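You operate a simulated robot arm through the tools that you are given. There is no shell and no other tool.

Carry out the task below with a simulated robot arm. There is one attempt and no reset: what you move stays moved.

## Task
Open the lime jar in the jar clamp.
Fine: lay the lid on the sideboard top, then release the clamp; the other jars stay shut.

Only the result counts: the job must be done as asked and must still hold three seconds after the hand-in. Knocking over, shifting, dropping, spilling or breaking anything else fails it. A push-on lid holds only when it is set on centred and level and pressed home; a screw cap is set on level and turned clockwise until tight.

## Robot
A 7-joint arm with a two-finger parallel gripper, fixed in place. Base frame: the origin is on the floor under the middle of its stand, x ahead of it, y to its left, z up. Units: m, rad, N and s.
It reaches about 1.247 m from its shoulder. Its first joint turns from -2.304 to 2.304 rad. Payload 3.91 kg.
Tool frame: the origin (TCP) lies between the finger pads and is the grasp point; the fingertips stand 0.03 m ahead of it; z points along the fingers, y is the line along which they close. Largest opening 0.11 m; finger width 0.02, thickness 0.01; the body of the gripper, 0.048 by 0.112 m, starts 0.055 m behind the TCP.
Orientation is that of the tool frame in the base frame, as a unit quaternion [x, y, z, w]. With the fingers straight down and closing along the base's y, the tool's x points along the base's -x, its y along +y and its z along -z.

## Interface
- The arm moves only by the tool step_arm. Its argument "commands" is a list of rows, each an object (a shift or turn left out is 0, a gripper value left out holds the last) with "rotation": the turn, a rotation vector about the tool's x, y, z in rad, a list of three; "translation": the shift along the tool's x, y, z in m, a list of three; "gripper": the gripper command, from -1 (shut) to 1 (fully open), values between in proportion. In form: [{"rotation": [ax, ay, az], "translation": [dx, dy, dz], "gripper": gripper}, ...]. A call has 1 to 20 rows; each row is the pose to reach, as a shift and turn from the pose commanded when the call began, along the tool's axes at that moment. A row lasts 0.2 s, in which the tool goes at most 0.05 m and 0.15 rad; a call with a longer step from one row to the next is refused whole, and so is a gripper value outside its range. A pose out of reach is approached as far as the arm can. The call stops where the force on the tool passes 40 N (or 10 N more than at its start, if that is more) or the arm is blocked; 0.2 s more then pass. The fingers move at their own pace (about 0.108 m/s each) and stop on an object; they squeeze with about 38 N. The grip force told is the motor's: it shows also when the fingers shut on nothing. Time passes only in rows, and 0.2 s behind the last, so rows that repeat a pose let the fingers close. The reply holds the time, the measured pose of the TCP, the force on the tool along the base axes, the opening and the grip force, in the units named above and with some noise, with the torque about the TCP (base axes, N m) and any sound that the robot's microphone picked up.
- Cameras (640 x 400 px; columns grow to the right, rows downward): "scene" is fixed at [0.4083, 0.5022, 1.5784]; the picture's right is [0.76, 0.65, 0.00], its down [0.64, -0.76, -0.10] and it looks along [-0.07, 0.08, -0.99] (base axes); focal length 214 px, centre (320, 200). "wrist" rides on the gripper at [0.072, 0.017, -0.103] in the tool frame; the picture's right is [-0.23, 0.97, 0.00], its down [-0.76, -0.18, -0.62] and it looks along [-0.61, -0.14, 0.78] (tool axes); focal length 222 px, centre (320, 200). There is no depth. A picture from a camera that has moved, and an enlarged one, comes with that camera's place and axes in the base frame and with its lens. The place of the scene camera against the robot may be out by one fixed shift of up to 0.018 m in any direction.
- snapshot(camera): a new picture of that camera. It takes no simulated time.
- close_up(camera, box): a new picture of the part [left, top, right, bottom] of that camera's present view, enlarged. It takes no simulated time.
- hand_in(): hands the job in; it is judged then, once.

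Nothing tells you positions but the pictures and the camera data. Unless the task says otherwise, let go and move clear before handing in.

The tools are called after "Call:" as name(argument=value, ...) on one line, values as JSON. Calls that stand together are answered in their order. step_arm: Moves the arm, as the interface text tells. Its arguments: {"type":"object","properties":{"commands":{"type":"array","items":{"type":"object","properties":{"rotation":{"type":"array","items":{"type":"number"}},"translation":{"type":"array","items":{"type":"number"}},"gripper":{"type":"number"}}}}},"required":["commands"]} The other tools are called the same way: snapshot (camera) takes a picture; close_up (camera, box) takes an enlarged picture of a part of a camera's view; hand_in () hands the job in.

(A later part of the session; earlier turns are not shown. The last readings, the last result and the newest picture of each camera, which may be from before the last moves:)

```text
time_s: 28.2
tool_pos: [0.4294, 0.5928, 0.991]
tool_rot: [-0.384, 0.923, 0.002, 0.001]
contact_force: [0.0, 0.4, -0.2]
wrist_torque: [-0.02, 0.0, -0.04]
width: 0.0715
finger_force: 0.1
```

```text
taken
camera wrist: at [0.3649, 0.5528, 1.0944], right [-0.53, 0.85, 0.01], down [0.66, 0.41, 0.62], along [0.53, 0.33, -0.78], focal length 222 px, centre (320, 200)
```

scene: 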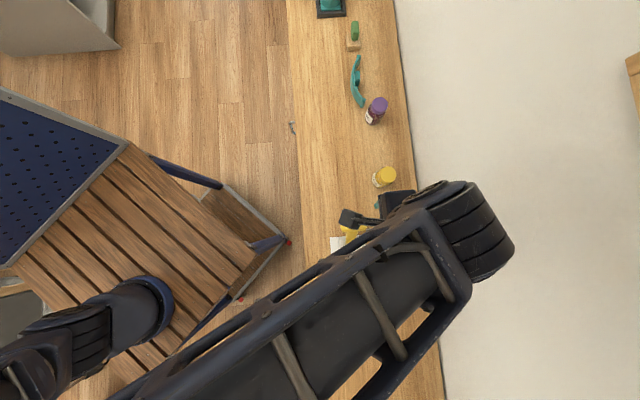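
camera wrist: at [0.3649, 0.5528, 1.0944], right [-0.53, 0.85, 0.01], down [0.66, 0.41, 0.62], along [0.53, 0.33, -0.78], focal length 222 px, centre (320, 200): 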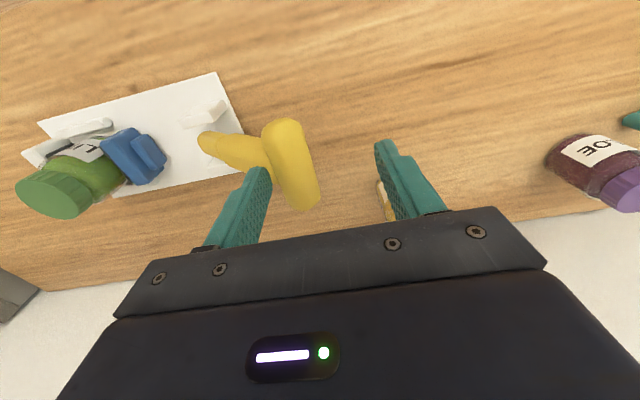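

The lever swings freely outward, and the blue jaw appears to advance. I'll keep following its arc outward and down.

Call:
step_arm(commands=[{"translation": [0, 0.008, 0.006], "gripper": 0.3}, {"translation": [0, 0.015, 0.012]}, {"translation": [0, 0.022, 0.018]}, {"translation": [0, 0.031, 0.028]}, {"translation": [0, 0.0383, 0.038]}])

Call:
snapshot(camera="wrist")

Call:
close_up(camera="wrist", box=[0, 60, 340, 240])

```text
time_s: 29.4
tool_pos: [0.4018, 0.6195, 0.9541]
tool_rot: [-0.384, 0.923, 0.003, 0.0]
contact_force: [0.2, 0.5, 0.6]
wrist_torque: [0.04, -0.01, 0.01]
width: 0.0716
finger_force: 0.0
```

```text
taken
camera wrist: at [0.3379, 0.5805, 1.0569], right [-0.53, 0.85, 0.01], down [0.66, 0.41, 0.62], along [0.53, 0.34, -0.78], focal length 222 px, centre (320, 200)
```

wrist: 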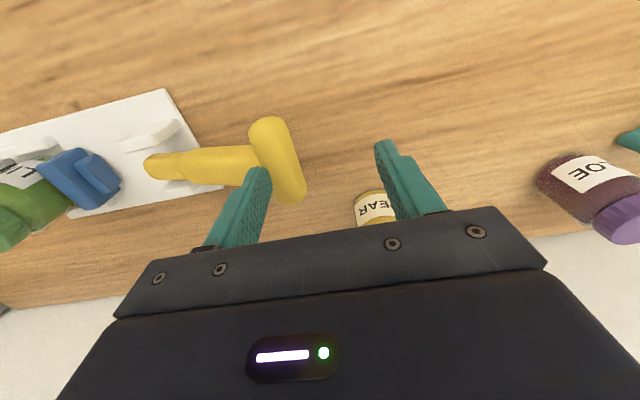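

```text
1.88 times, centred on (170, 150) of wrist
camera zoom: at [0.3379, 0.5805, 1.0569], right [-0.53, 0.85, 0.01], down [0.66, 0.41, 0.62], along [0.53, 0.34, -0.78], focal length 418 px, centre (602, 294)
```

zoom: 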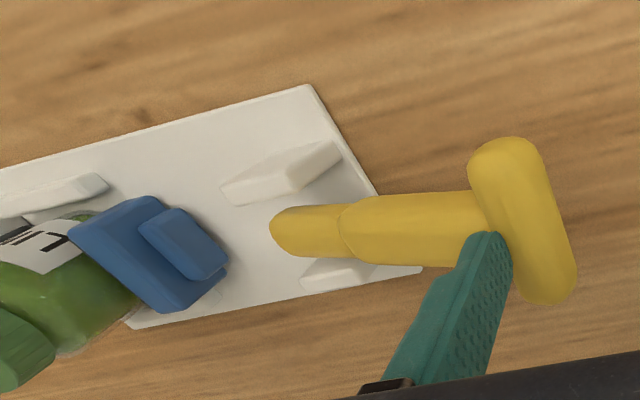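

The lever is now well over, and the blue jaw is close to the jar. I'll continue down the arc while watching force.

Call:
step_arm(commands=[{"translation": [0, 0.004, 0.007], "gripper": 0.3}, {"translation": [0, 0.0085, 0.014]}, {"translation": [0, 0.0127, 0.022]}, {"translation": [0, 0.017, 0.033]}, {"translation": [0, 0.021, 0.0455]}])

Call:
snapshot(camera="wrist")

Call:
close_up(camera="wrist", box=[0, 60, 340, 240])

```text
time_s: 30.6
tool_pos: [0.3872, 0.6354, 0.9077]
tool_rot: [-0.384, 0.923, 0.002, 0.001]
contact_force: [0.5, 0.2, -0.3]
wrist_torque: [0.0, 0.03, -0.01]
width: 0.0716
finger_force: 0.0
```

```text
taken
camera wrist: at [0.3231, 0.5952, 1.0109], right [-0.53, 0.85, 0.01], down [0.66, 0.41, 0.62], along [0.53, 0.34, -0.78], focal length 222 px, centre (320, 200)
```

wrist: 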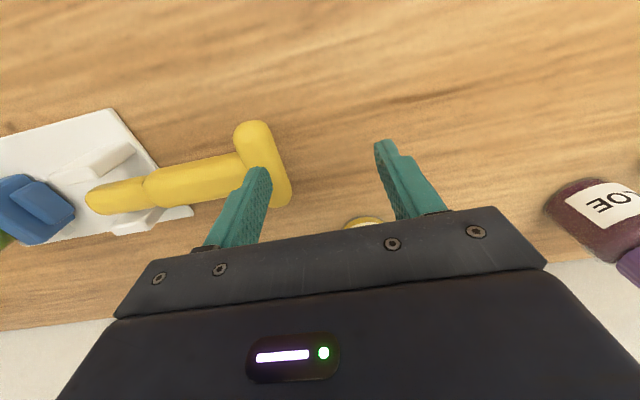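

```text
1.88 times, centred on (170, 150) of wrist
camera zoom: at [0.3231, 0.5952, 1.0109], right [-0.53, 0.85, 0.01], down [0.66, 0.41, 0.62], along [0.53, 0.34, -0.78], focal length 418 px, centre (602, 294)
```

zoom: 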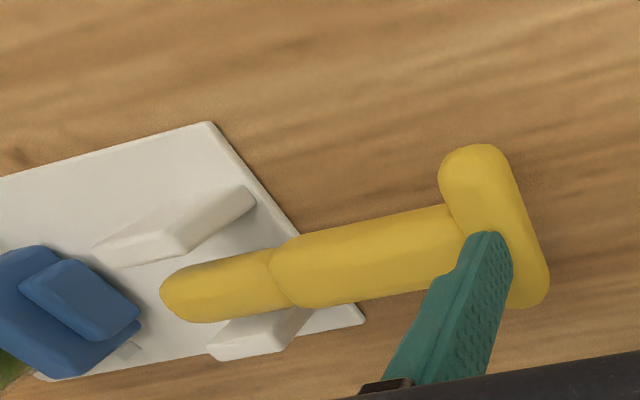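

Force is still near zero. I'll continue down until resistance shows.

Call:
step_arm(commands=[{"translation": [0, 0.002, 0.006], "gripper": 0.3}, {"translation": [0, 0.003, 0.012]}, {"translation": [0, 0.004, 0.018]}, {"translation": [0, 0.0045, 0.024]}])

Call:
snapshot(camera="wrist")

Call:
snapshot(camera="scene")

```text
time_s: 31.2
tool_pos: [0.3869, 0.6367, 0.9051]
tool_rot: [-0.384, 0.923, 0.004, 0.001]
contact_force: [-4.5, -12.4, 21.8]
wrist_torque: [-1.17, -0.42, -0.46]
width: 0.0744
finger_force: 3.3
stopped in row 2: the force on the tool passed its limit at 47 N (the readings are from after the stop); the commanded pose is now the measured one
```

```text
taken
camera wrist: at [0.3216, 0.5967, 1.0075], right [-0.53, 0.85, 0.01], down [0.66, 0.41, 0.63], along [0.53, 0.34, -0.78], focal length 222 px, centre (320, 200)
```

wrist: 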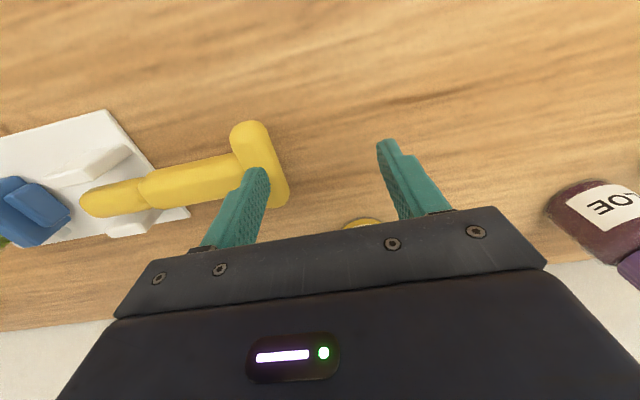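

```text
taken
```

scene: 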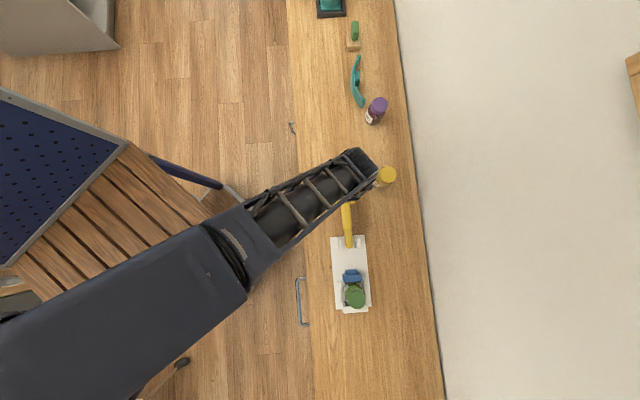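

The lever met a firm stop. I'll check in the scene view whether the blue jaw is against the jar.

Call:
close_up(camera="scene", box=[320, 190, 400, 320])

Call:
close_up(camera="scene", box=[330, 255, 380, 315])

```text
3.08 times, centred on (360, 255) of scene
camera zoom: at [0.4083, 0.5022, 1.5784], right [0.76, 0.65, 0.0], down [0.64, -0.76, -0.1], along [-0.07, 0.08, -0.99], focal length 660 px, centre (197, 31)
```

zoom: 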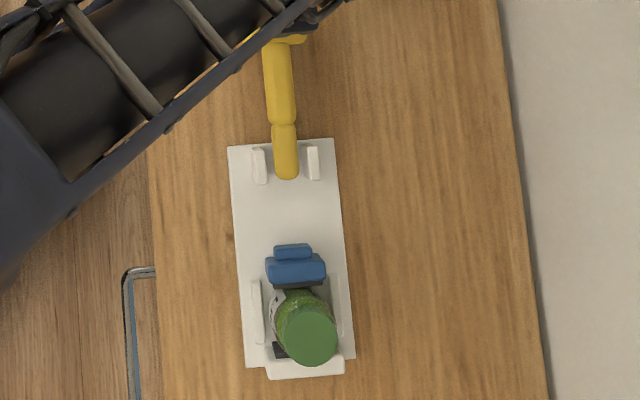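

```text
6.67 times, centred on (355, 285) of scene
camera zoom: at [0.4083, 0.5022, 1.5784], right [0.76, 0.65, 0.0], down [0.64, -0.76, -0.1], along [-0.07, 0.08, -0.99], focal length 1430 px, centre (87, -367)
```

zoom: 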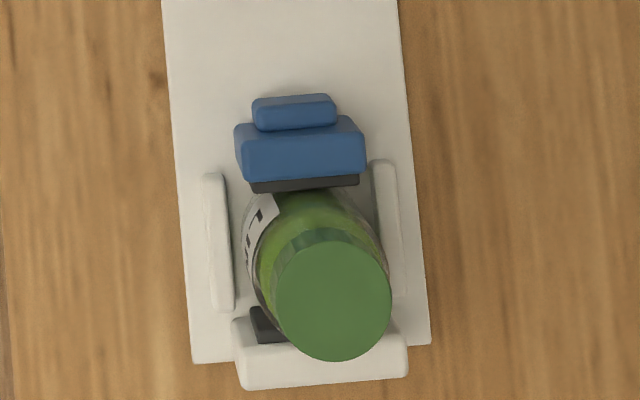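

The blue pad is up against the jar, and the lever is at its end stop. I'll lift the fingers off and see whether the lever stays down.

Call:
step_arm(commands=[{"translation": [0, 0, -0.01], "gripper": 0.3}, {"translation": [0, 0, -0.03]}, {"translation": [0, 0, -0.06]}, {"translation": [0, 0, -0.1]}, {"translation": [0, 0, -0.14]}])

Call:
snapshot(camera="wrist")

Call:
close_up(camera="wrist", box=[60, 0, 360, 170])

```text
time_s: 32.4
tool_pos: [0.3854, 0.6365, 1.0426]
tool_rot: [-0.384, 0.924, 0.002, 0.0]
contact_force: [-0.6, 0.6, -0.1]
wrist_torque: [0.01, 0.02, 0.02]
width: 0.0715
finger_force: 0.0
```

```text
taken
camera wrist: at [0.3217, 0.5972, 1.1459], right [-0.53, 0.85, 0.01], down [0.66, 0.41, 0.63], along [0.53, 0.34, -0.78], focal length 222 px, centre (320, 200)
```

wrist: 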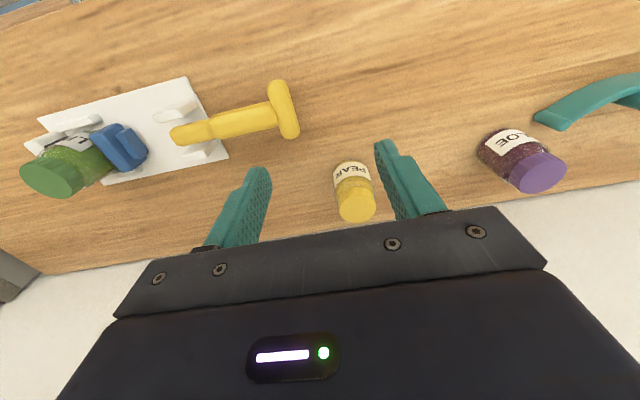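

```text
2.13 times, centred on (210, 85) of wrist
camera zoom: at [0.3217, 0.5972, 1.1459], right [-0.53, 0.85, 0.01], down [0.66, 0.41, 0.63], along [0.53, 0.34, -0.78], focal length 474 px, centre (555, 445)
```

zoom: 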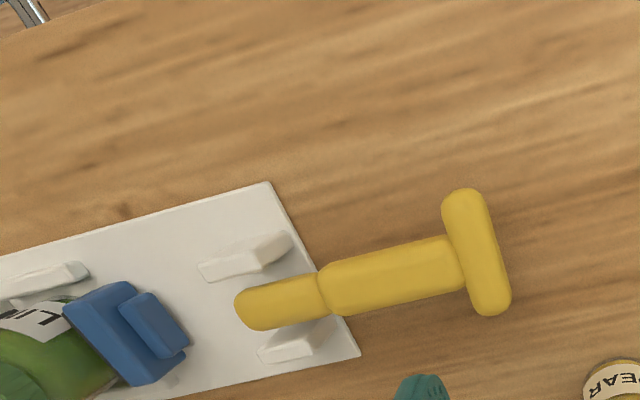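

The lever stays down, so the clamp holds. Next I'll move above the jar, re-measure the lid centre now it has been clamped, and prepare to unscrew.

Call:
step_arm(commands=[{"translation": [0, -0.042, -0.008], "gripper": 0.3}, {"translation": [0, -0.084, -0.008]}, {"translation": [0, -0.127, -0.008]}, {"translation": [0, -0.17, -0.008]}, {"translation": [0, -0.212, -0.008]}, {"translation": [0, -0.254, -0.008]}, {"translation": [0, -0.296, -0.008]}, {"translation": [-0.001, -0.3385, -0.008]}, {"translation": [-0.001, -0.3385, -0.008]}])

Call:
snapshot(camera="wrist")

Call:
close_up(camera="wrist", box=[210, 40, 430, 180])

```text
time_s: 34.4
tool_pos: [0.6275, 0.3991, 1.0486]
tool_rot: [-0.384, 0.923, 0.003, 0.002]
contact_force: [1.3, -0.3, 0.0]
wrist_torque: [0.02, 0.0, 0.01]
width: 0.0715
finger_force: 0.1
```

```text
taken
camera wrist: at [0.5632, 0.3591, 1.1525], right [-0.53, 0.85, 0.01], down [0.66, 0.41, 0.63], along [0.53, 0.34, -0.78], focal length 222 px, centre (320, 200)
```

wrist: 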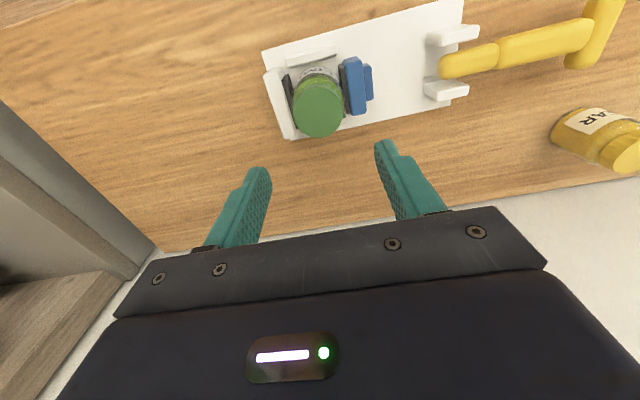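

```text
2.86 times, centred on (320, 110) of wrist
camera zoom: at [0.5632, 0.3591, 1.1525], right [-0.53, 0.85, 0.01], down [0.66, 0.41, 0.63], along [0.53, 0.34, -0.78], focal length 635 px, centre (320, 457)
```

zoom: 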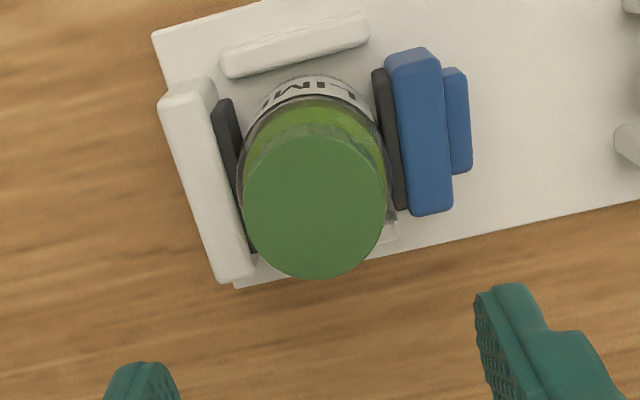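

The jar sits squarely between the pads with its lid centred at (0.6265, 0.399), right under the tool. I'll wind the wrist clockwise first, in the air, to gain unscrewing range.

Call:
step_arm(commands=[{"rotation": [0, 0, 0.145], "gripper": 0.3}, {"rotation": [0, 0, 0.29]}, {"rotation": [0, 0, 0.435]}, {"rotation": [0, 0, 0.58]}, {"rotation": [0, 0, 0.725]}, {"rotation": [0, 0, 0.87]}, {"rotation": [0, 0, 1.015]}, {"rotation": [0, 0, 1.16]}, {"rotation": [0, 0, 1.305]}, {"rotation": [0, 0, 1.45]}, {"rotation": [0, 0, 1.57]}, {"rotation": [0, 0, 1.57]}])

Call:
snapshot(camera="wrist")

Call:
snapshot(camera="scene")

```text
time_s: 37.0
tool_pos: [0.6273, 0.3987, 1.0476]
tool_rot: [0.381, 0.924, 0.003, -0.002]
contact_force: [-0.2, -0.4, -0.1]
wrist_torque: [0.0, -0.02, -0.01]
width: 0.0714
finger_force: 0.1
```

```text
taken
camera wrist: at [0.5862, 0.4609, 1.1529], right [0.85, 0.53, 0.0], down [0.41, -0.67, 0.62], along [0.33, -0.52, -0.79], focal length 222 px, centre (320, 200)
```

wrist: 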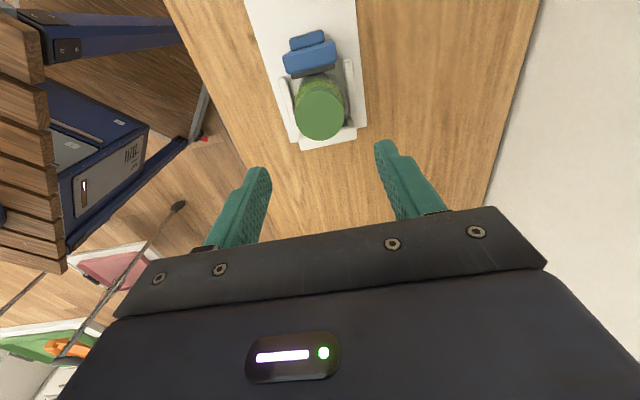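

```text
taken
```

scene: 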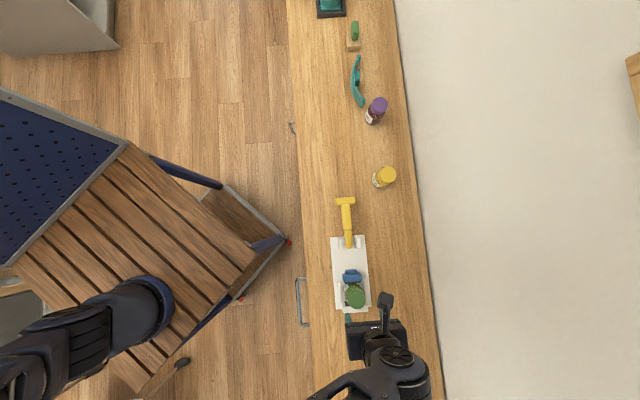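

Call:
close_up(camera="wrist", box=[230, 20, 410, 160])

Call:
close_up(camera="scene", box=[320, 180, 400, 320])

```text
2.86 times, centred on (320, 90) of wrist
camera zoom: at [0.5862, 0.4609, 1.1529], right [0.85, 0.53, 0.0], down [0.41, -0.67, 0.62], along [0.33, -0.52, -0.79], focal length 635 px, centre (320, 514)
```

zoom: 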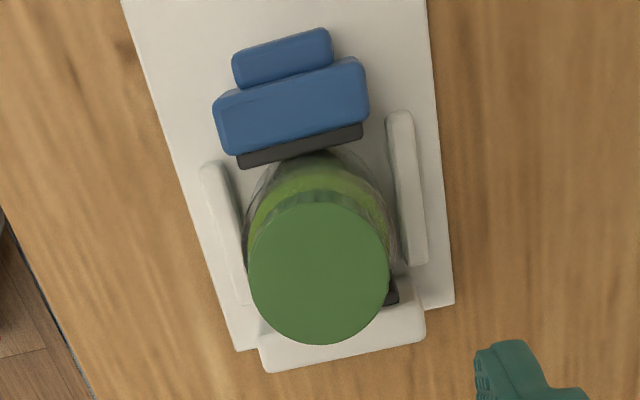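

```text
2.86 times, centred on (360, 250) of scene
camera zoom: at [0.4083, 0.5022, 1.5784], right [0.76, 0.65, 0.0], down [0.64, -0.76, -0.1], along [-0.07, 0.08, -0.99], focal length 613 px, centre (206, 57)
```

zoom: 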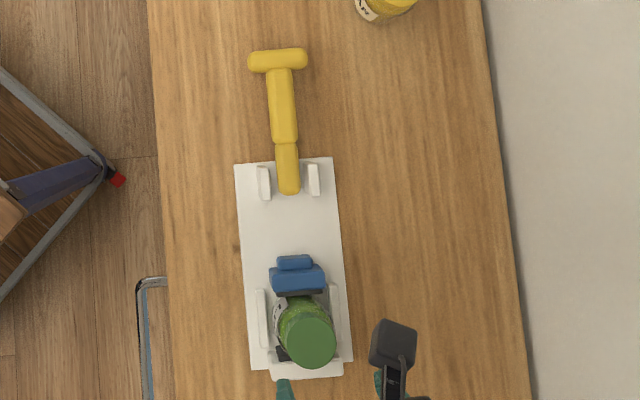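

The lid centre is confirmed again at about (0.626, 0.399). I'll descend to the earlier lid-grip height and close on the lid.

Call:
step_arm(commands=[{"translation": [0, 0, 0.04], "gripper": 0.3}, {"translation": [0, 0, 0.08]}, {"translation": [0, 0, 0.105]}, {"translation": [0, 0, 0.118]}, {"translation": [0, 0, 0.118]}])

Call:
close_up(camera="wrist", box=[180, 60, 460, 240])

```text
time_s: 38.2
tool_pos: [0.6272, 0.3998, 0.9315]
tool_rot: [0.381, 0.925, 0.003, -0.002]
contact_force: [-0.3, -0.5, 0.1]
wrist_torque: [-0.02, 0.02, -0.03]
width: 0.0717
finger_force: 0.0
```

```text
2.22 times, centred on (320, 150) of wrist
camera zoom: at [0.5864, 0.4616, 1.0353], right [0.85, 0.53, 0.0], down [0.42, -0.67, 0.62], along [0.33, -0.52, -0.79], focal length 494 px, centre (320, 311)
```

zoom: 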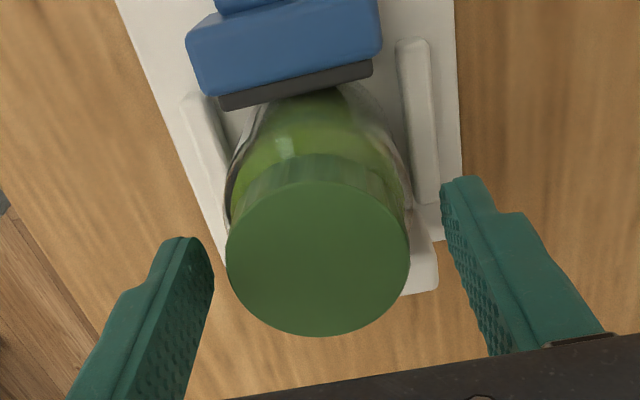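

Call:
step_arm(commands=[{"gripper": -1}, {"gripper": -1}, {"gripper": -1}, {"gripper": -1}])

```text
time_s: 39.2
tool_pos: [0.6262, 0.398, 0.9314]
tool_rot: [0.38, 0.925, 0.003, -0.002]
contact_force: [-13.1, -11.2, -1.4]
wrist_torque: [-0.35, 0.33, -0.01]
width: 0.0494
finger_force: 37.6
```

Gripped at width 0.049, but with a sideways load of about 17 N, so the tool is off along e2 by a millimetre or two. I'll shift to relieve it before twisting.

Call:
step_arm(commands=[{"translation": [0, -0.0015, 0], "gripper": -1}, {"translation": [0, -0.0015, 0], "gripper": -1}])

```text
time_s: 39.8
tool_pos: [0.6278, 0.3978, 0.9305]
tool_rot: [0.38, 0.925, 0.003, -0.002]
contact_force: [-3.2, -2.0, -5.8]
wrist_torque: [-0.14, 0.17, 0.0]
width: 0.0497
finger_force: 38.1
```

The side load is down to about 4 N. I'll start twisting counter-clockwise in small steps and watch the torque.

Call:
step_arm(commands=[{"rotation": [0, 0, -0.1], "gripper": -1}, {"rotation": [0, 0, -0.2]}, {"rotation": [0, 0, -0.3]}])

Call:
close_up(camera="wrist", box=[180, 60, 460, 240])

```text
time_s: 40.6
tool_pos: [0.6276, 0.3975, 0.9315]
tool_rot: [0.238, 0.971, 0.003, 0.0]
contact_force: [0.2, -5.3, 3.6]
wrist_torque: [-0.24, 0.3, -0.03]
width: 0.0494
finger_force: 38.4
```

```text
2.22 times, centred on (320, 150) of wrist
camera zoom: at [0.5687, 0.446, 1.0353], right [0.65, 0.76, 0.01], down [0.59, -0.51, 0.62], along [0.47, -0.4, -0.78], focal length 494 px, centre (320, 311)
```

zoom: 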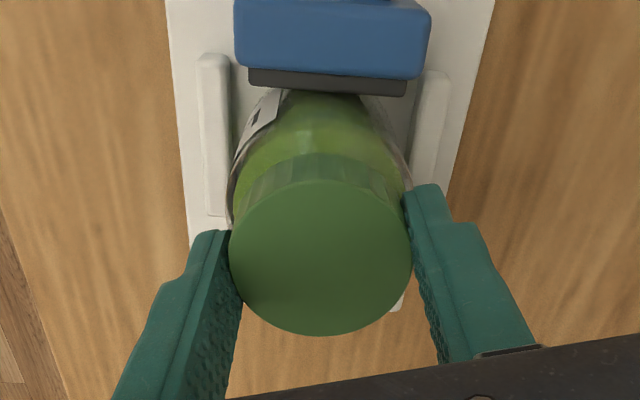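

Call:
step_arm(commands=[{"rotation": [0, 0, -0.14], "gripper": -1}, {"rotation": [0, 0, -0.28]}, {"rotation": [0, 0, -0.42]}, {"rotation": [0, 0, -0.56]}, {"rotation": [0, 0, -0.7]}])

Call:
close_up(camera="wrist", box=[180, 60, 460, 240])

Call:
close_up(camera="scene", box=[320, 220, 400, 320])

```text
time_s: 41.8
tool_pos: [0.6269, 0.3971, 0.931]
tool_rot: [-0.11, 0.994, 0.003, 0.0]
contact_force: [1.1, -18.0, 20.1]
wrist_torque: [-0.63, 0.39, -0.02]
width: 0.0496
finger_force: 37.8
```

```text
2.22 times, centred on (320, 150) of wrist
camera zoom: at [0.5505, 0.3974, 1.0351], right [0.01, 1.0, 0.01], down [0.78, -0.01, 0.62], along [0.62, 0.0, -0.78], focal length 494 px, centre (320, 311)
```

zoom: 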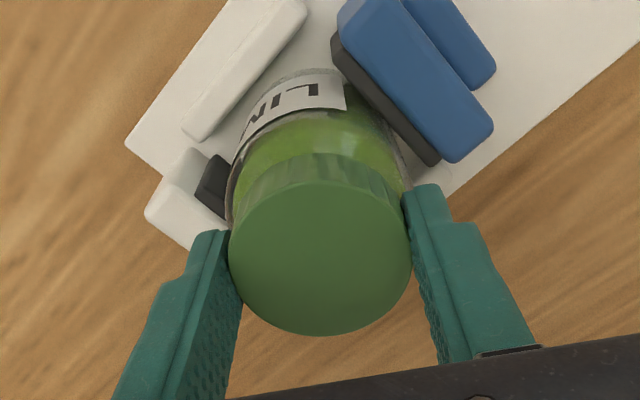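

```text
4.00 times, centred on (360, 270) of scene
camera zoom: at [0.4083, 0.5022, 1.5784], right [0.76, 0.65, 0.0], down [0.64, -0.76, -0.1], along [-0.07, 0.08, -0.99], focal length 858 px, centre (160, -80)
```

zoom: 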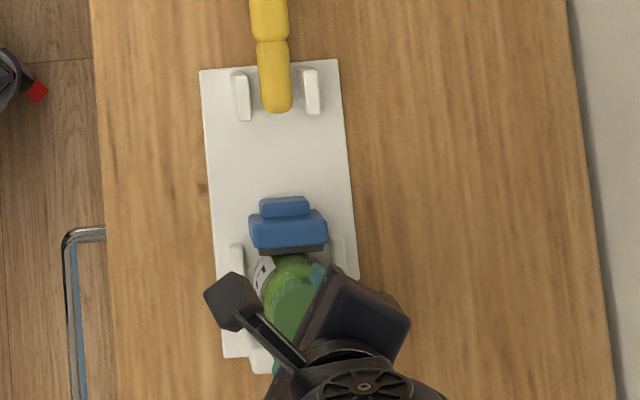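

The lid is unscrewing. The vertical force rose to +20 N as the threads push it up, while the label and jar stay still. I'll follow it upward, relieve the side load, and continue.

Call:
step_arm(commands=[{"translation": [0, -0.0008, -0.001], "gripper": -1}, {"translation": [0, -0.0014, -0.002]}, {"translation": [0, -0.0014, -0.002]}])

```text
time_s: 42.6
tool_pos: [0.6269, 0.3974, 0.9324]
tool_rot: [-0.11, 0.994, 0.003, 0.0]
contact_force: [9.8, 2.0, -15.8]
wrist_torque: [0.07, -0.24, 0.02]
width: 0.0495
finger_force: 37.9
```

I overshot slightly; the pull is now −16 N. The next turn will take that up, so I'll continue turning without rising.

Call:
step_arm(commands=[{"rotation": [0, 0, -0.14], "gripper": -1}, {"rotation": [0, 0, -0.28]}, {"rotation": [0, 0, -0.42]}, {"rotation": [0, 0, -0.56]}, {"rotation": [0, 0, -0.7]}])

Call:
close_up(camera="wrist", box=[180, 60, 460, 240])

```text
time_s: 43.8
tool_pos: [0.627, 0.3964, 0.9319]
tool_rot: [-0.445, 0.896, 0.003, 0.001]
contact_force: [4.3, -4.4, -16.8]
wrist_torque: [-0.37, 0.24, -0.01]
width: 0.0495
finger_force: 38.1
```

```text
2.22 times, centred on (320, 150) of wrist
camera zoom: at [0.5682, 0.3486, 1.0356], right [-0.64, 0.77, 0.01], down [0.6, 0.49, 0.63], along [0.48, 0.4, -0.78], focal length 494 px, centre (320, 311)
```

zoom: 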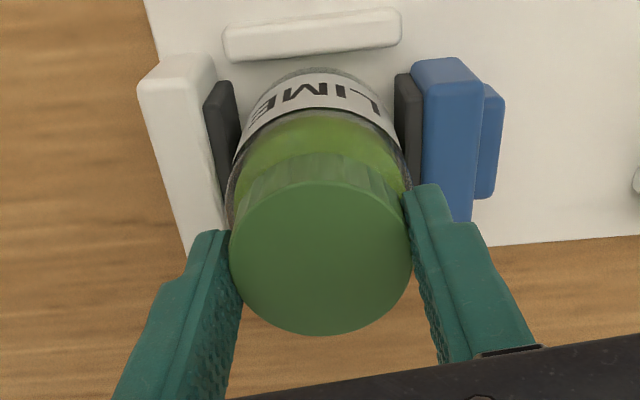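

About 1.7 rad turned so far, with the jar itself staying put. I'll keep turning with this light upward pull.

Call:
step_arm(commands=[{"rotation": [0, 0, -0.14], "gripper": -1}, {"rotation": [0, 0, -0.28]}, {"rotation": [0, 0, -0.42]}, {"rotation": [0, 0, -0.56]}, {"rotation": [0, 0, -0.7]}])

Call:
close_up(camera="wrist", box=[180, 60, 460, 240])

```text
time_s: 45.0
tool_pos: [0.6281, 0.3951, 0.9329]
tool_rot: [0.725, -0.689, -0.003, -0.002]
contact_force: [11.4, -11.5, -12.5]
wrist_torque: [-0.56, -0.04, -0.02]
width: 0.0495
finger_force: 37.7
```

```text
2.22 times, centred on (320, 150) of wrist
camera zoom: at [0.613, 0.3225, 1.0357], right [-0.98, 0.18, 0.0], down [0.14, 0.77, 0.63], along [0.11, 0.62, -0.78], focal length 494 px, centre (320, 311)
```

zoom: 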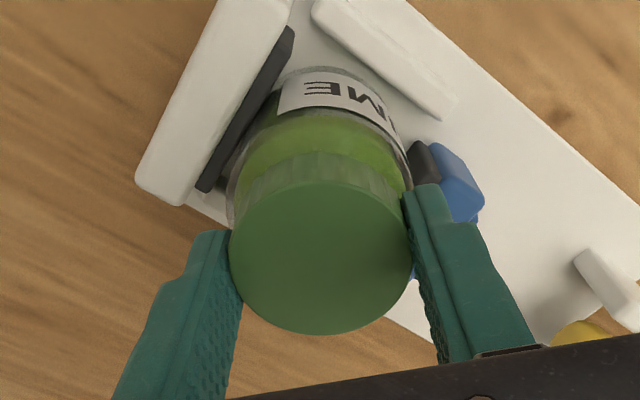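

Call:
step_arm(commands=[{"translation": [0.0005, -0.0006, 0], "rotation": [0, 0, -0.14], "gripper": -1}, {"translation": [0.0005, -0.0006, 0], "rotation": [0, 0, -0.28]}, {"translation": [0.0005, -0.0006, 0], "rotation": [0, 0, -0.42]}, {"translation": [0.0005, -0.0006, 0], "rotation": [0, 0, -0.56]}, {"translation": [0.0005, -0.0006, 0], "rotation": [0, 0, -0.7]}])

Call:
close_up(camera="wrist", box=[180, 60, 460, 240])

```text
time_s: 46.2
tool_pos: [0.6274, 0.3965, 0.9329]
tool_rot: [0.917, -0.398, -0.001, -0.005]
contact_force: [19.9, -3.1, -4.0]
wrist_torque: [-0.17, 0.02, 0.0]
width: 0.0496
finger_force: 38.2
```

```text
2.22 times, centred on (320, 150) of wrist
camera zoom: at [0.6639, 0.3314, 1.0361], right [-0.87, -0.5, -0.01], down [-0.39, 0.67, 0.63], along [-0.31, 0.55, -0.78], focal length 494 px, centre (320, 311)
```

zoom: 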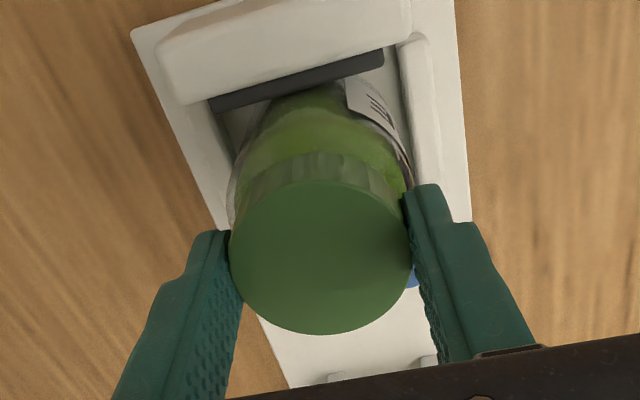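

Fz is easing as the lid climbs, and about 3.1 rad is done. I'll continue with small lateral corrections.

Call:
step_arm(commands=[{"translation": [0.0008, -0.001, -0.0003], "rotation": [0, 0, -0.14], "gripper": -1}, {"translation": [0.0008, -0.001, -0.0005], "rotation": [0, 0, -0.28]}, {"translation": [0.0008, -0.001, -0.0007], "rotation": [0, 0, -0.42]}, {"translation": [0.0008, -0.001, -0.0008], "rotation": [0, 0, -0.56]}, {"translation": [0.0008, -0.001, -0.001], "rotation": [0, 0, -0.7]}])

Call:
close_up(camera="wrist", box=[180, 60, 460, 240])

```text
time_s: 47.4
tool_pos: [0.6294, 0.3965, 0.9331]
tool_rot: [0.998, -0.06, -0.001, -0.003]
contact_force: [17.5, 12.7, -8.2]
wrist_torque: [0.27, 0.17, 0.0]
width: 0.0495
finger_force: 38.0
```

```text
2.22 times, centred on (320, 150) of wrist
camera zoom: at [0.6972, 0.3713, 1.0369], right [-0.34, -0.94, -0.01], down [-0.74, 0.26, 0.63], along [-0.59, 0.22, -0.78], focal length 494 px, centre (320, 311)
```

zoom: 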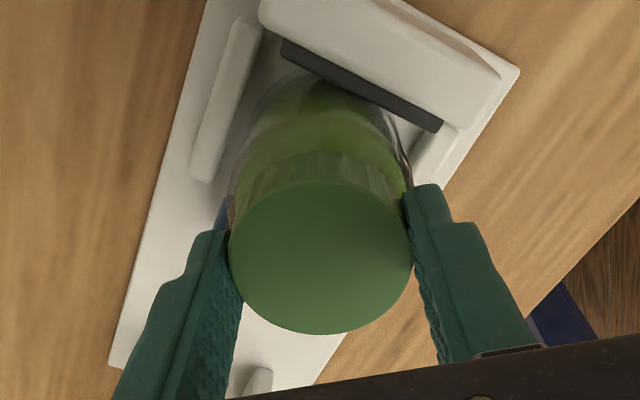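

Call:
step_arm(commands=[{"translation": [0.0014, -0.0014, -0.0002], "gripper": -1}, {"translation": [0.0014, -0.0014, -0.0003], "rotation": [0, 0, -0.14]}, {"translation": [0.0014, -0.0014, -0.0005], "rotation": [0, 0, -0.28]}, {"translation": [0.0014, -0.0014, -0.0006], "rotation": [0, 0, -0.42]}, {"translation": [0.0014, -0.0014, -0.0008], "rotation": [0, 0, -0.56]}, {"translation": [0.0014, -0.0014, -0.001], "rotation": [0, 0, -0.7]}])

Call:
close_up(camera="wrist", box=[180, 60, 460, 240])

```text
time_s: 48.8
tool_pos: [0.6289, 0.3981, 0.9345]
tool_rot: [0.958, 0.286, 0.001, -0.002]
contact_force: [-20.8, 2.9, -21.4]
wrist_torque: [-0.15, 0.73, 0.01]
width: 0.0498
finger_force: 37.8
```

```text
2.22 times, centred on (320, 150) of wrist
camera zoom: at [0.6974, 0.4233, 1.0376], right [0.34, -0.94, -0.01], down [-0.73, -0.27, 0.62], along [-0.59, -0.21, -0.78], focal length 494 px, centre (320, 311)
```

zoom: 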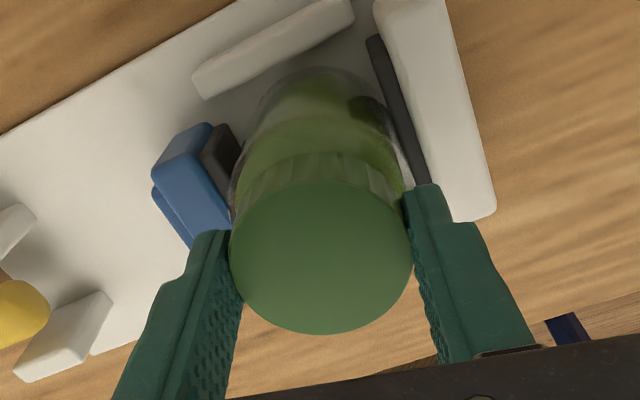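

About 4.5 rad turned, and side loads are building up. I'll relieve the load, let go, and rise to wind the wrist back for a fresh grip.

Call:
step_arm(commands=[{"translation": [-0.0012, -0.0012, 0.0008], "gripper": -1}, {"translation": [-0.0012, -0.0012, 0.0008], "gripper": -1}])

Call:
step_arm(commands=[{"gripper": 0.3}, {"gripper": 0.3}, {"gripper": 0.3}, {"translation": [0, 0, -0.03], "gripper": 0.3}, {"translation": [0, 0, -0.06]}, {"translation": [0, 0, -0.09]}])

Call:
snapshot(camera="wrist")

Call:
close_up(camera="wrist", box=[210, 40, 430, 180])

```text
time_s: 49.4
tool_pos: [0.6286, 0.3984, 0.9338]
tool_rot: [0.958, 0.285, 0.001, -0.003]
contact_force: [-12.6, 0.1, -13.7]
wrist_torque: [-0.28, 0.48, 0.03]
width: 0.0493
finger_force: 37.9
```

```text
time_s: 50.8
tool_pos: [0.628, 0.397, 1.0247]
tool_rot: [0.959, 0.285, 0.001, -0.003]
contact_force: [0.2, 0.2, 0.9]
wrist_torque: [0.0, 0.01, -0.01]
width: 0.071
finger_force: 0.1
```

```text
taken
camera wrist: at [0.6967, 0.4222, 1.1284], right [0.34, -0.94, -0.01], down [-0.74, -0.27, 0.62], along [-0.59, -0.21, -0.78], focal length 222 px, centre (320, 200)
```

wrist: 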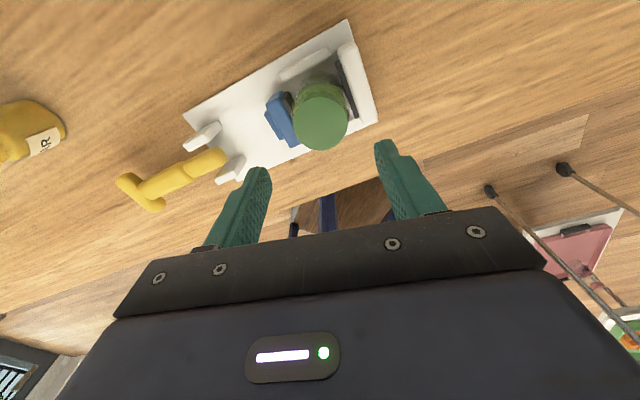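

```text
2.86 times, centred on (320, 110) of wrist
camera zoom: at [0.6967, 0.4222, 1.1284], right [0.34, -0.94, -0.01], down [-0.74, -0.27, 0.62], along [-0.59, -0.21, -0.78], focal length 635 px, centre (320, 457)
```

zoom: 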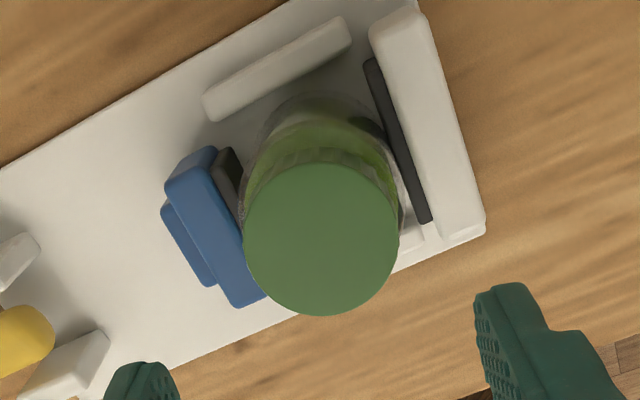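

The lid centre still reads about (0.6265, 0.3977). I'll wind the wrist back clockwise in the air for a second stroke.

Call:
step_arm(commands=[{"rotation": [0, 0, 0.148], "gripper": 0.3}, {"rotation": [0, 0, 0.296]}, {"rotation": [0, 0, 0.444]}, {"rotation": [0, 0, 0.592]}, {"rotation": [0, 0, 0.74]}, {"rotation": [0, 0, 0.888]}, {"rotation": [0, 0, 1.036]}, {"rotation": [0, 0, 1.184]}, {"rotation": [0, 0, 1.332]}, {"rotation": [0, 0, 1.48]}, {"rotation": [0, 0, 1.628]}, {"rotation": [0, 0, 1.776]}, {"rotation": [0, 0, 1.924]}, {"rotation": [0, 0, 2.072]}, {"rotation": [0, 0, 2.22]}])

Call:
step_arm(commands=[{"rotation": [0, 0, 0.148], "gripper": 0.3}, {"rotation": [0, 0, 0.296]}, {"rotation": [0, 0, 0.444]}, {"rotation": [0, 0, 0.592]}, {"rotation": [0, 0, 0.74]}, {"rotation": [0, 0, 0.888]}, {"rotation": [0, 0, 1.036]}, {"rotation": [0, 0, 1.184]}, {"rotation": [0, 0, 1.332]}, {"rotation": [0, 0, 1.48]}, {"rotation": [0, 0, 1.628]}, {"rotation": [0, 0, 1.776]}, {"rotation": [0, 0, 1.924]}, {"rotation": [0, 0, 2.072]}, {"rotation": [0, 0, 2.22]}, {"rotation": [0, 0, 2.22]}])

Call:
close_up(camera="wrist", box=[210, 40, 430, 180])

```text
time_s: 54.0
tool_pos: [0.628, 0.3975, 1.0244]
tool_rot: [-0.681, 0.732, 0.003, 0.003]
contact_force: [-0.2, -0.1, 0.3]
wrist_torque: [0.01, 0.03, -0.01]
width: 0.0718
finger_force: 0.0
```

```text
time_s: 57.4
tool_pos: [0.6279, 0.3971, 1.0244]
tool_rot: [0.354, 0.935, 0.003, -0.002]
contact_force: [0.5, -0.1, -0.3]
wrist_torque: [0.02, 0.02, 0.0]
width: 0.0715
finger_force: 0.1
```

```text
2.86 times, centred on (320, 110) of wrist
camera zoom: at [0.5838, 0.4576, 1.1282], right [0.81, 0.58, 0.0], down [0.45, -0.64, 0.62], along [0.36, -0.5, -0.79], focal length 635 px, centre (320, 457)
```

zoom: 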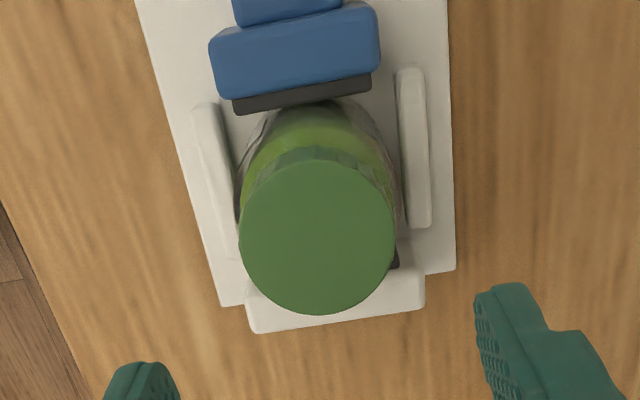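

Call:
step_arm(commands=[{"translation": [0.0016, -0.0003, 0.03], "gripper": 0.3}, {"translation": [0.0016, -0.0003, 0.06]}, {"translation": [0.0016, -0.0003, 0.085]}, {"translation": [0.0016, -0.0003, 0.092]}, {"translation": [0.0016, -0.0003, 0.092], "gripper": -1}, {"translation": [0.0016, -0.0003, 0.092], "gripper": -1}, {"translation": [0.0016, -0.0003, 0.092], "gripper": -1}, {"translation": [0.0016, -0.0003, 0.092], "gripper": -1}])

```text
time_s: 59.2
tool_pos: [0.6279, 0.3991, 0.9314]
tool_rot: [0.352, 0.936, 0.003, -0.001]
contact_force: [-7.5, -4.4, -7.6]
wrist_torque: [-0.13, 0.19, 0.01]
width: 0.0493
finger_force: 38.4
```

Gripped again with small side load. Now the second unscrewing stroke.

Call:
step_arm(commands=[{"translation": [0, -0.0008, 0], "gripper": -1}, {"translation": [0, -0.0008, 0], "rotation": [0, 0, -0.14]}, {"translation": [0, -0.0008, 0], "rotation": [0, 0, -0.28]}, {"translation": [0, -0.0008, 0], "rotation": [0, 0, -0.42]}, {"translation": [0, -0.0008, 0], "rotation": [0, 0, -0.56]}, {"translation": [0, -0.0008, 0], "rotation": [0, 0, -0.7]}])

```text
time_s: 60.6
tool_pos: [0.6268, 0.3981, 0.9314]
tool_rot: [0.01, 1.0, 0.005, 0.0]
contact_force: [-9.5, -10.0, -5.0]
wrist_torque: [-0.35, 0.6, -0.02]
width: 0.0492
finger_force: 37.9
```

Call:
step_arm(commands=[{"translation": [0.0008, -0.0009, -0.0002], "gripper": -1}, {"translation": [0.0008, -0.0009, -0.0004], "rotation": [0, 0, -0.14]}, {"translation": [0.0008, -0.0009, -0.0005], "rotation": [0, 0, -0.28]}, {"translation": [0.0008, -0.0009, -0.0006], "rotation": [0, 0, -0.42]}, {"translation": [0.0008, -0.0009, -0.0007], "rotation": [0, 0, -0.56]}, {"translation": [0.0008, -0.0009, -0.0008], "rotation": [0, 0, -0.7]}])

Call:
close_up(camera="wrist", box=[180, 60, 460, 240])

```text
time_s: 62.0
tool_pos: [0.6268, 0.3958, 0.9326]
tool_rot: [-0.334, 0.943, 0.003, 0.001]
contact_force: [8.1, -15.3, -8.9]
wrist_torque: [-0.51, 0.08, -0.01]
width: 0.0494
finger_force: 37.6
```

```text
2.22 times, centred on (320, 150) of wrist
camera zoom: at [0.5582, 0.3638, 1.036], right [-0.44, 0.9, 0.01], down [0.7, 0.34, 0.63], along [0.56, 0.28, -0.78], focal length 494 px, centre (320, 311)
```

zoom: 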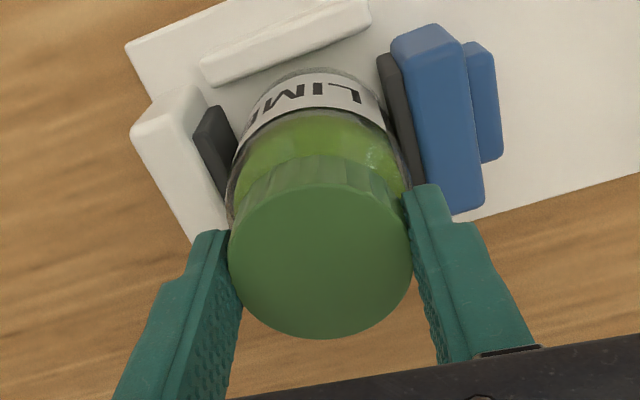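

Call:
step_arm(commands=[{"translation": [0.0003, -0.0015, -0.0001], "gripper": -1}, {"translation": [0.0003, -0.0015, -0.0002], "rotation": [0, 0, -0.14]}, {"translation": [0.0003, -0.0015, -0.0003], "rotation": [0, 0, -0.28]}, {"translation": [0.0003, -0.0015, -0.0004], "rotation": [0, 0, -0.42]}, {"translation": [0.0003, -0.0015, -0.0005], "rotation": [0, 0, -0.56]}, {"translation": [0.0003, -0.0015, -0.0006], "rotation": [0, 0, -0.7]}])

Call:
close_up(camera="wrist", box=[180, 60, 460, 240])

```text
time_s: 63.4
tool_pos: [0.6272, 0.3959, 0.9328]
tool_rot: [-0.636, 0.771, 0.002, 0.003]
contact_force: [9.9, 4.7, -9.8]
wrist_torque: [-0.02, 0.05, 0.01]
width: 0.0495
finger_force: 38.3
```

```text
2.22 times, centred on (320, 150) of wrist
camera zoom: at [0.5956, 0.3275, 1.0363], right [-0.91, 0.41, 0.0], down [0.32, 0.71, 0.63], along [0.25, 0.57, -0.78], focal length 494 px, centre (320, 311)
```

zoom: 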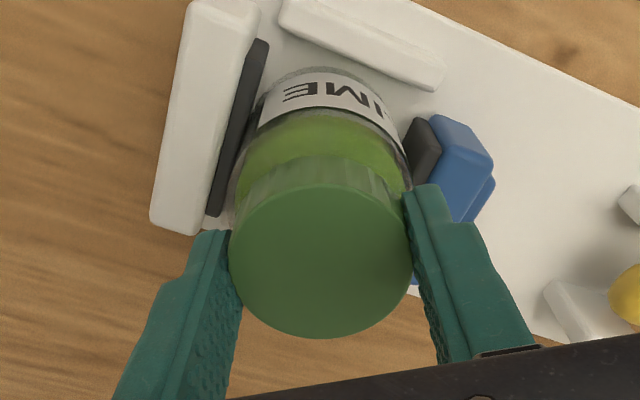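

Call:
step_arm(commands=[{"translation": [-0.0005, -0.0008, -0.0001], "gripper": -1}, {"translation": [-0.0005, -0.0008, -0.0002], "rotation": [0, 0, -0.14]}, {"translation": [-0.0005, -0.0008, -0.0003], "rotation": [0, 0, -0.28]}, {"translation": [-0.0005, -0.0008, -0.0004], "rotation": [0, 0, -0.42]}, {"translation": [-0.0005, -0.0008, -0.0005], "rotation": [0, 0, -0.56]}, {"translation": [-0.0005, -0.0008, -0.0006], "rotation": [0, 0, -0.7]}])

Call:
close_up(camera="wrist", box=[180, 60, 460, 240])

```text
time_s: 64.8
tool_pos: [0.628, 0.3958, 0.9341]
tool_rot: [0.863, -0.505, -0.001, -0.003]
contact_force: [0.4, 0.8, 0.4]
wrist_torque: [-0.01, 0.0, 0.02]
width: 0.0492
finger_force: 37.8
```

```text
2.22 times, centred on (320, 150) of wrist
camera zoom: at [0.6461, 0.3245, 1.0373], right [-0.96, -0.28, 0.0], down [-0.22, 0.75, 0.63], along [-0.17, 0.6, -0.78], focal length 494 px, centre (320, 311)
```

zoom: 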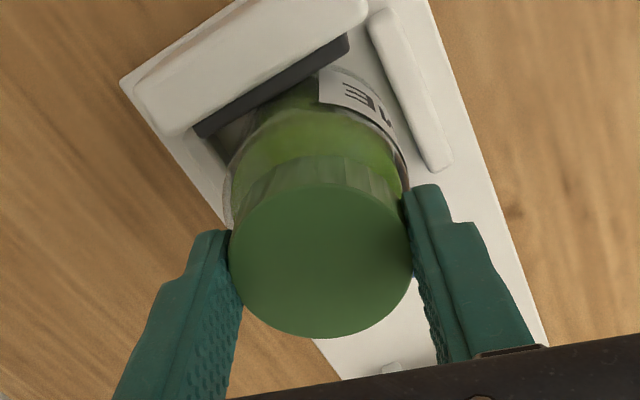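

All forces dropped to zero, so the lid is free of the threads. I'll lift it straight up slowly.

Call:
step_arm(commands=[{"translation": [0, 0, -0.005], "gripper": -1}, {"translation": [0, 0, -0.015]}, {"translation": [0, 0, -0.04]}, {"translation": [0, 0, -0.08]}])

Call:
snapshot(camera="wrist")

Call:
snapshot(camera="scene")

```text
time_s: 65.8
tool_pos: [0.6266, 0.3948, 1.0135]
tool_rot: [0.862, -0.507, -0.001, -0.003]
contact_force: [-0.5, 0.2, 0.2]
wrist_torque: [-0.01, 0.05, 0.01]
width: 0.0492
finger_force: 38.3
```

```text
taken
camera wrist: at [0.6457, 0.3235, 1.1169], right [-0.96, -0.28, 0.0], down [-0.21, 0.75, 0.63], along [-0.17, 0.6, -0.78], focal length 222 px, centre (320, 200)
```

wrist: 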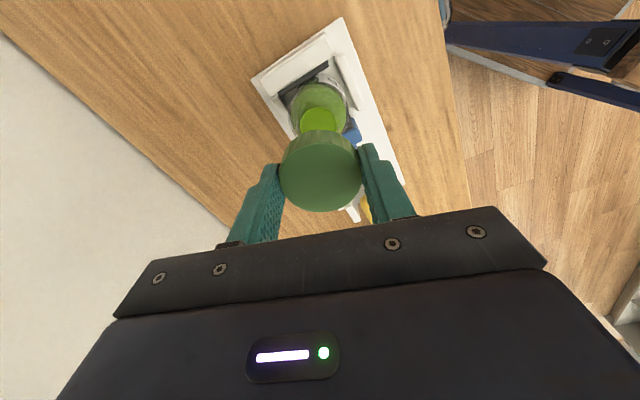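

```text
taken
```

scene: 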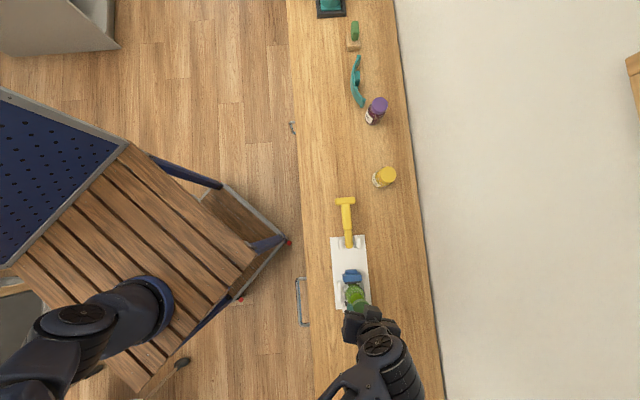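

The lid is off and held level, with bright lime contents visible in the open jar. I'll take the lid to the clear stretch of sideboard beyond the clamp's fixed end, near (0.732, 0.294).

Call:
step_arm(commands=[{"translation": [0.035, -0.0105, 0], "gripper": -1}, {"translation": [0.07, -0.021, 0]}, {"translation": [0.105, -0.0314, 0]}, {"translation": [0.1399, -0.0419, 0]}, {"translation": [0.1399, -0.0419, 0.04]}, {"translation": [0.1399, -0.0419, 0.08]}, {"translation": [0.1399, -0.0419, 0.115]}, {"translation": [0.1399, -0.0419, 0.14]}])

Call:
snapshot(camera="wrist")

Call:
snapshot(camera="scene")

```text
time_s: 67.6
tool_pos: [0.7328, 0.2949, 0.874]
tool_rot: [0.863, -0.506, -0.001, -0.003]
contact_force: [-1.0, 0.0, -0.5]
wrist_torque: [0.05, -0.03, 0.01]
width: 0.0495
finger_force: 38.3
```

```text
taken
camera wrist: at [0.751, 0.223, 0.9765], right [-0.96, -0.28, 0.0], down [-0.22, 0.75, 0.63], along [-0.17, 0.6, -0.78], focal length 222 px, centre (320, 200)
```

wrist: 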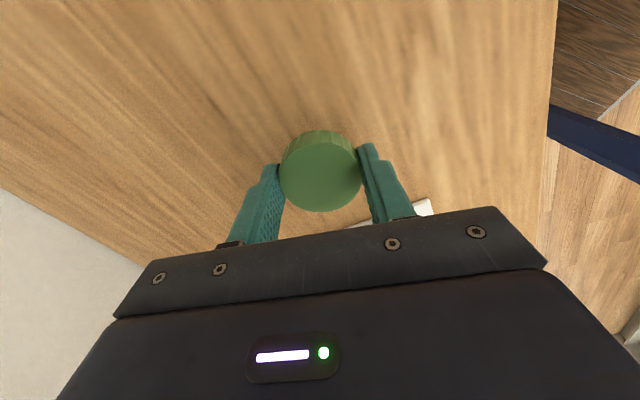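

```text
taken
```

scene: 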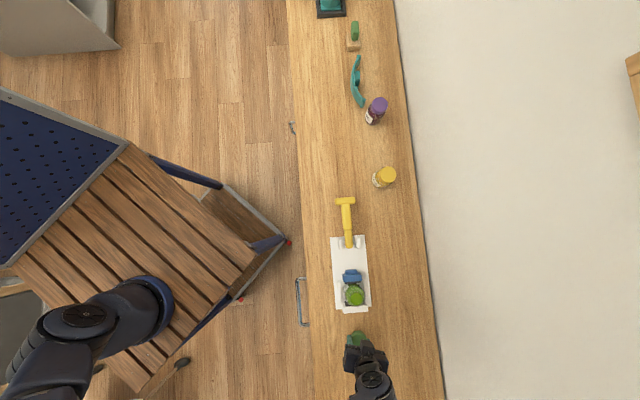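

The lid is over clear board, about 2 cm up. I'll lower in small steps until it touches.

Call:
step_arm(commands=[{"translation": [0, 0, 0.005], "gripper": -1}, {"translation": [0, 0, 0.01]}, {"translation": [0, 0, 0.014]}, {"translation": [0, 0, 0.014]}])

Call:
step_arm(commands=[{"translation": [0, 0, 0.0015], "gripper": -1}, {"translation": [0, 0, 0.003]}, {"translation": [0, 0, 0.003]}])

```text
time_s: 68.6
tool_pos: [0.7317, 0.2947, 0.859]
tool_rot: [0.862, -0.506, -0.001, -0.002]
contact_force: [-0.6, 1.4, -0.2]
wrist_torque: [0.01, -0.02, -0.01]
width: 0.0493
finger_force: 38.6
```

```text
time_s: 69.4
tool_pos: [0.7321, 0.2956, 0.8553]
tool_rot: [0.862, -0.507, -0.002, -0.002]
contact_force: [0.0, 0.6, -0.5]
wrist_torque: [-0.02, 0.0, 0.02]
width: 0.0494
finger_force: 38.2
```

Call:
step_arm(commands=[{"translation": [0, 0, 0.001], "gripper": -1}, {"translation": [0, 0, 0.002]}, {"translation": [0, 0, 0.002]}])

Call:
close_up(camera="wrist", box=[200, 80, 440, 240])

```text
time_s: 70.2
tool_pos: [0.7322, 0.2951, 0.8534]
tool_rot: [0.862, -0.506, -0.003, -0.003]
contact_force: [0.6, 0.7, 0.3]
wrist_torque: [-0.01, 0.0, 0.02]
width: 0.0494
finger_force: 38.2
```

```text
2.50 times, centred on (320, 160) of wrist
camera zoom: at [0.751, 0.2234, 0.9575], right [-0.96, -0.28, 0.0], down [-0.22, 0.75, 0.63], along [-0.17, 0.6, -0.78], focal length 555 px, centre (320, 300)
```

zoom: 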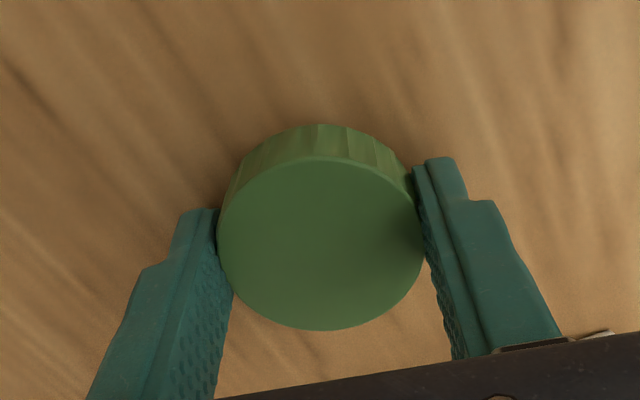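

Call:
step_arm(commands=[{"translation": [0, 0, 0.001], "gripper": -1}, {"translation": [0, 0, 0.002]}, {"translation": [0, 0, 0.002]}])

```text
time_s: 71.0
tool_pos: [0.7329, 0.2943, 0.8531]
tool_rot: [0.862, -0.507, -0.002, -0.003]
contact_force: [0.5, -0.2, -0.3]
wrist_torque: [-0.01, -0.01, 0.02]
width: 0.0494
finger_force: 38.3
```

Call:
step_arm(commands=[{"translation": [0, 0, 0.001], "gripper": -1}, {"translation": [0, 0, 0.002]}, {"translation": [0, 0, 0.002]}])

```text
time_s: 71.8
tool_pos: [0.7323, 0.2957, 0.8513]
tool_rot: [0.863, -0.506, -0.002, -0.005]
contact_force: [0.2, -1.0, 0.6]
wrist_torque: [0.02, -0.02, 0.01]
width: 0.0491
finger_force: 38.1
```

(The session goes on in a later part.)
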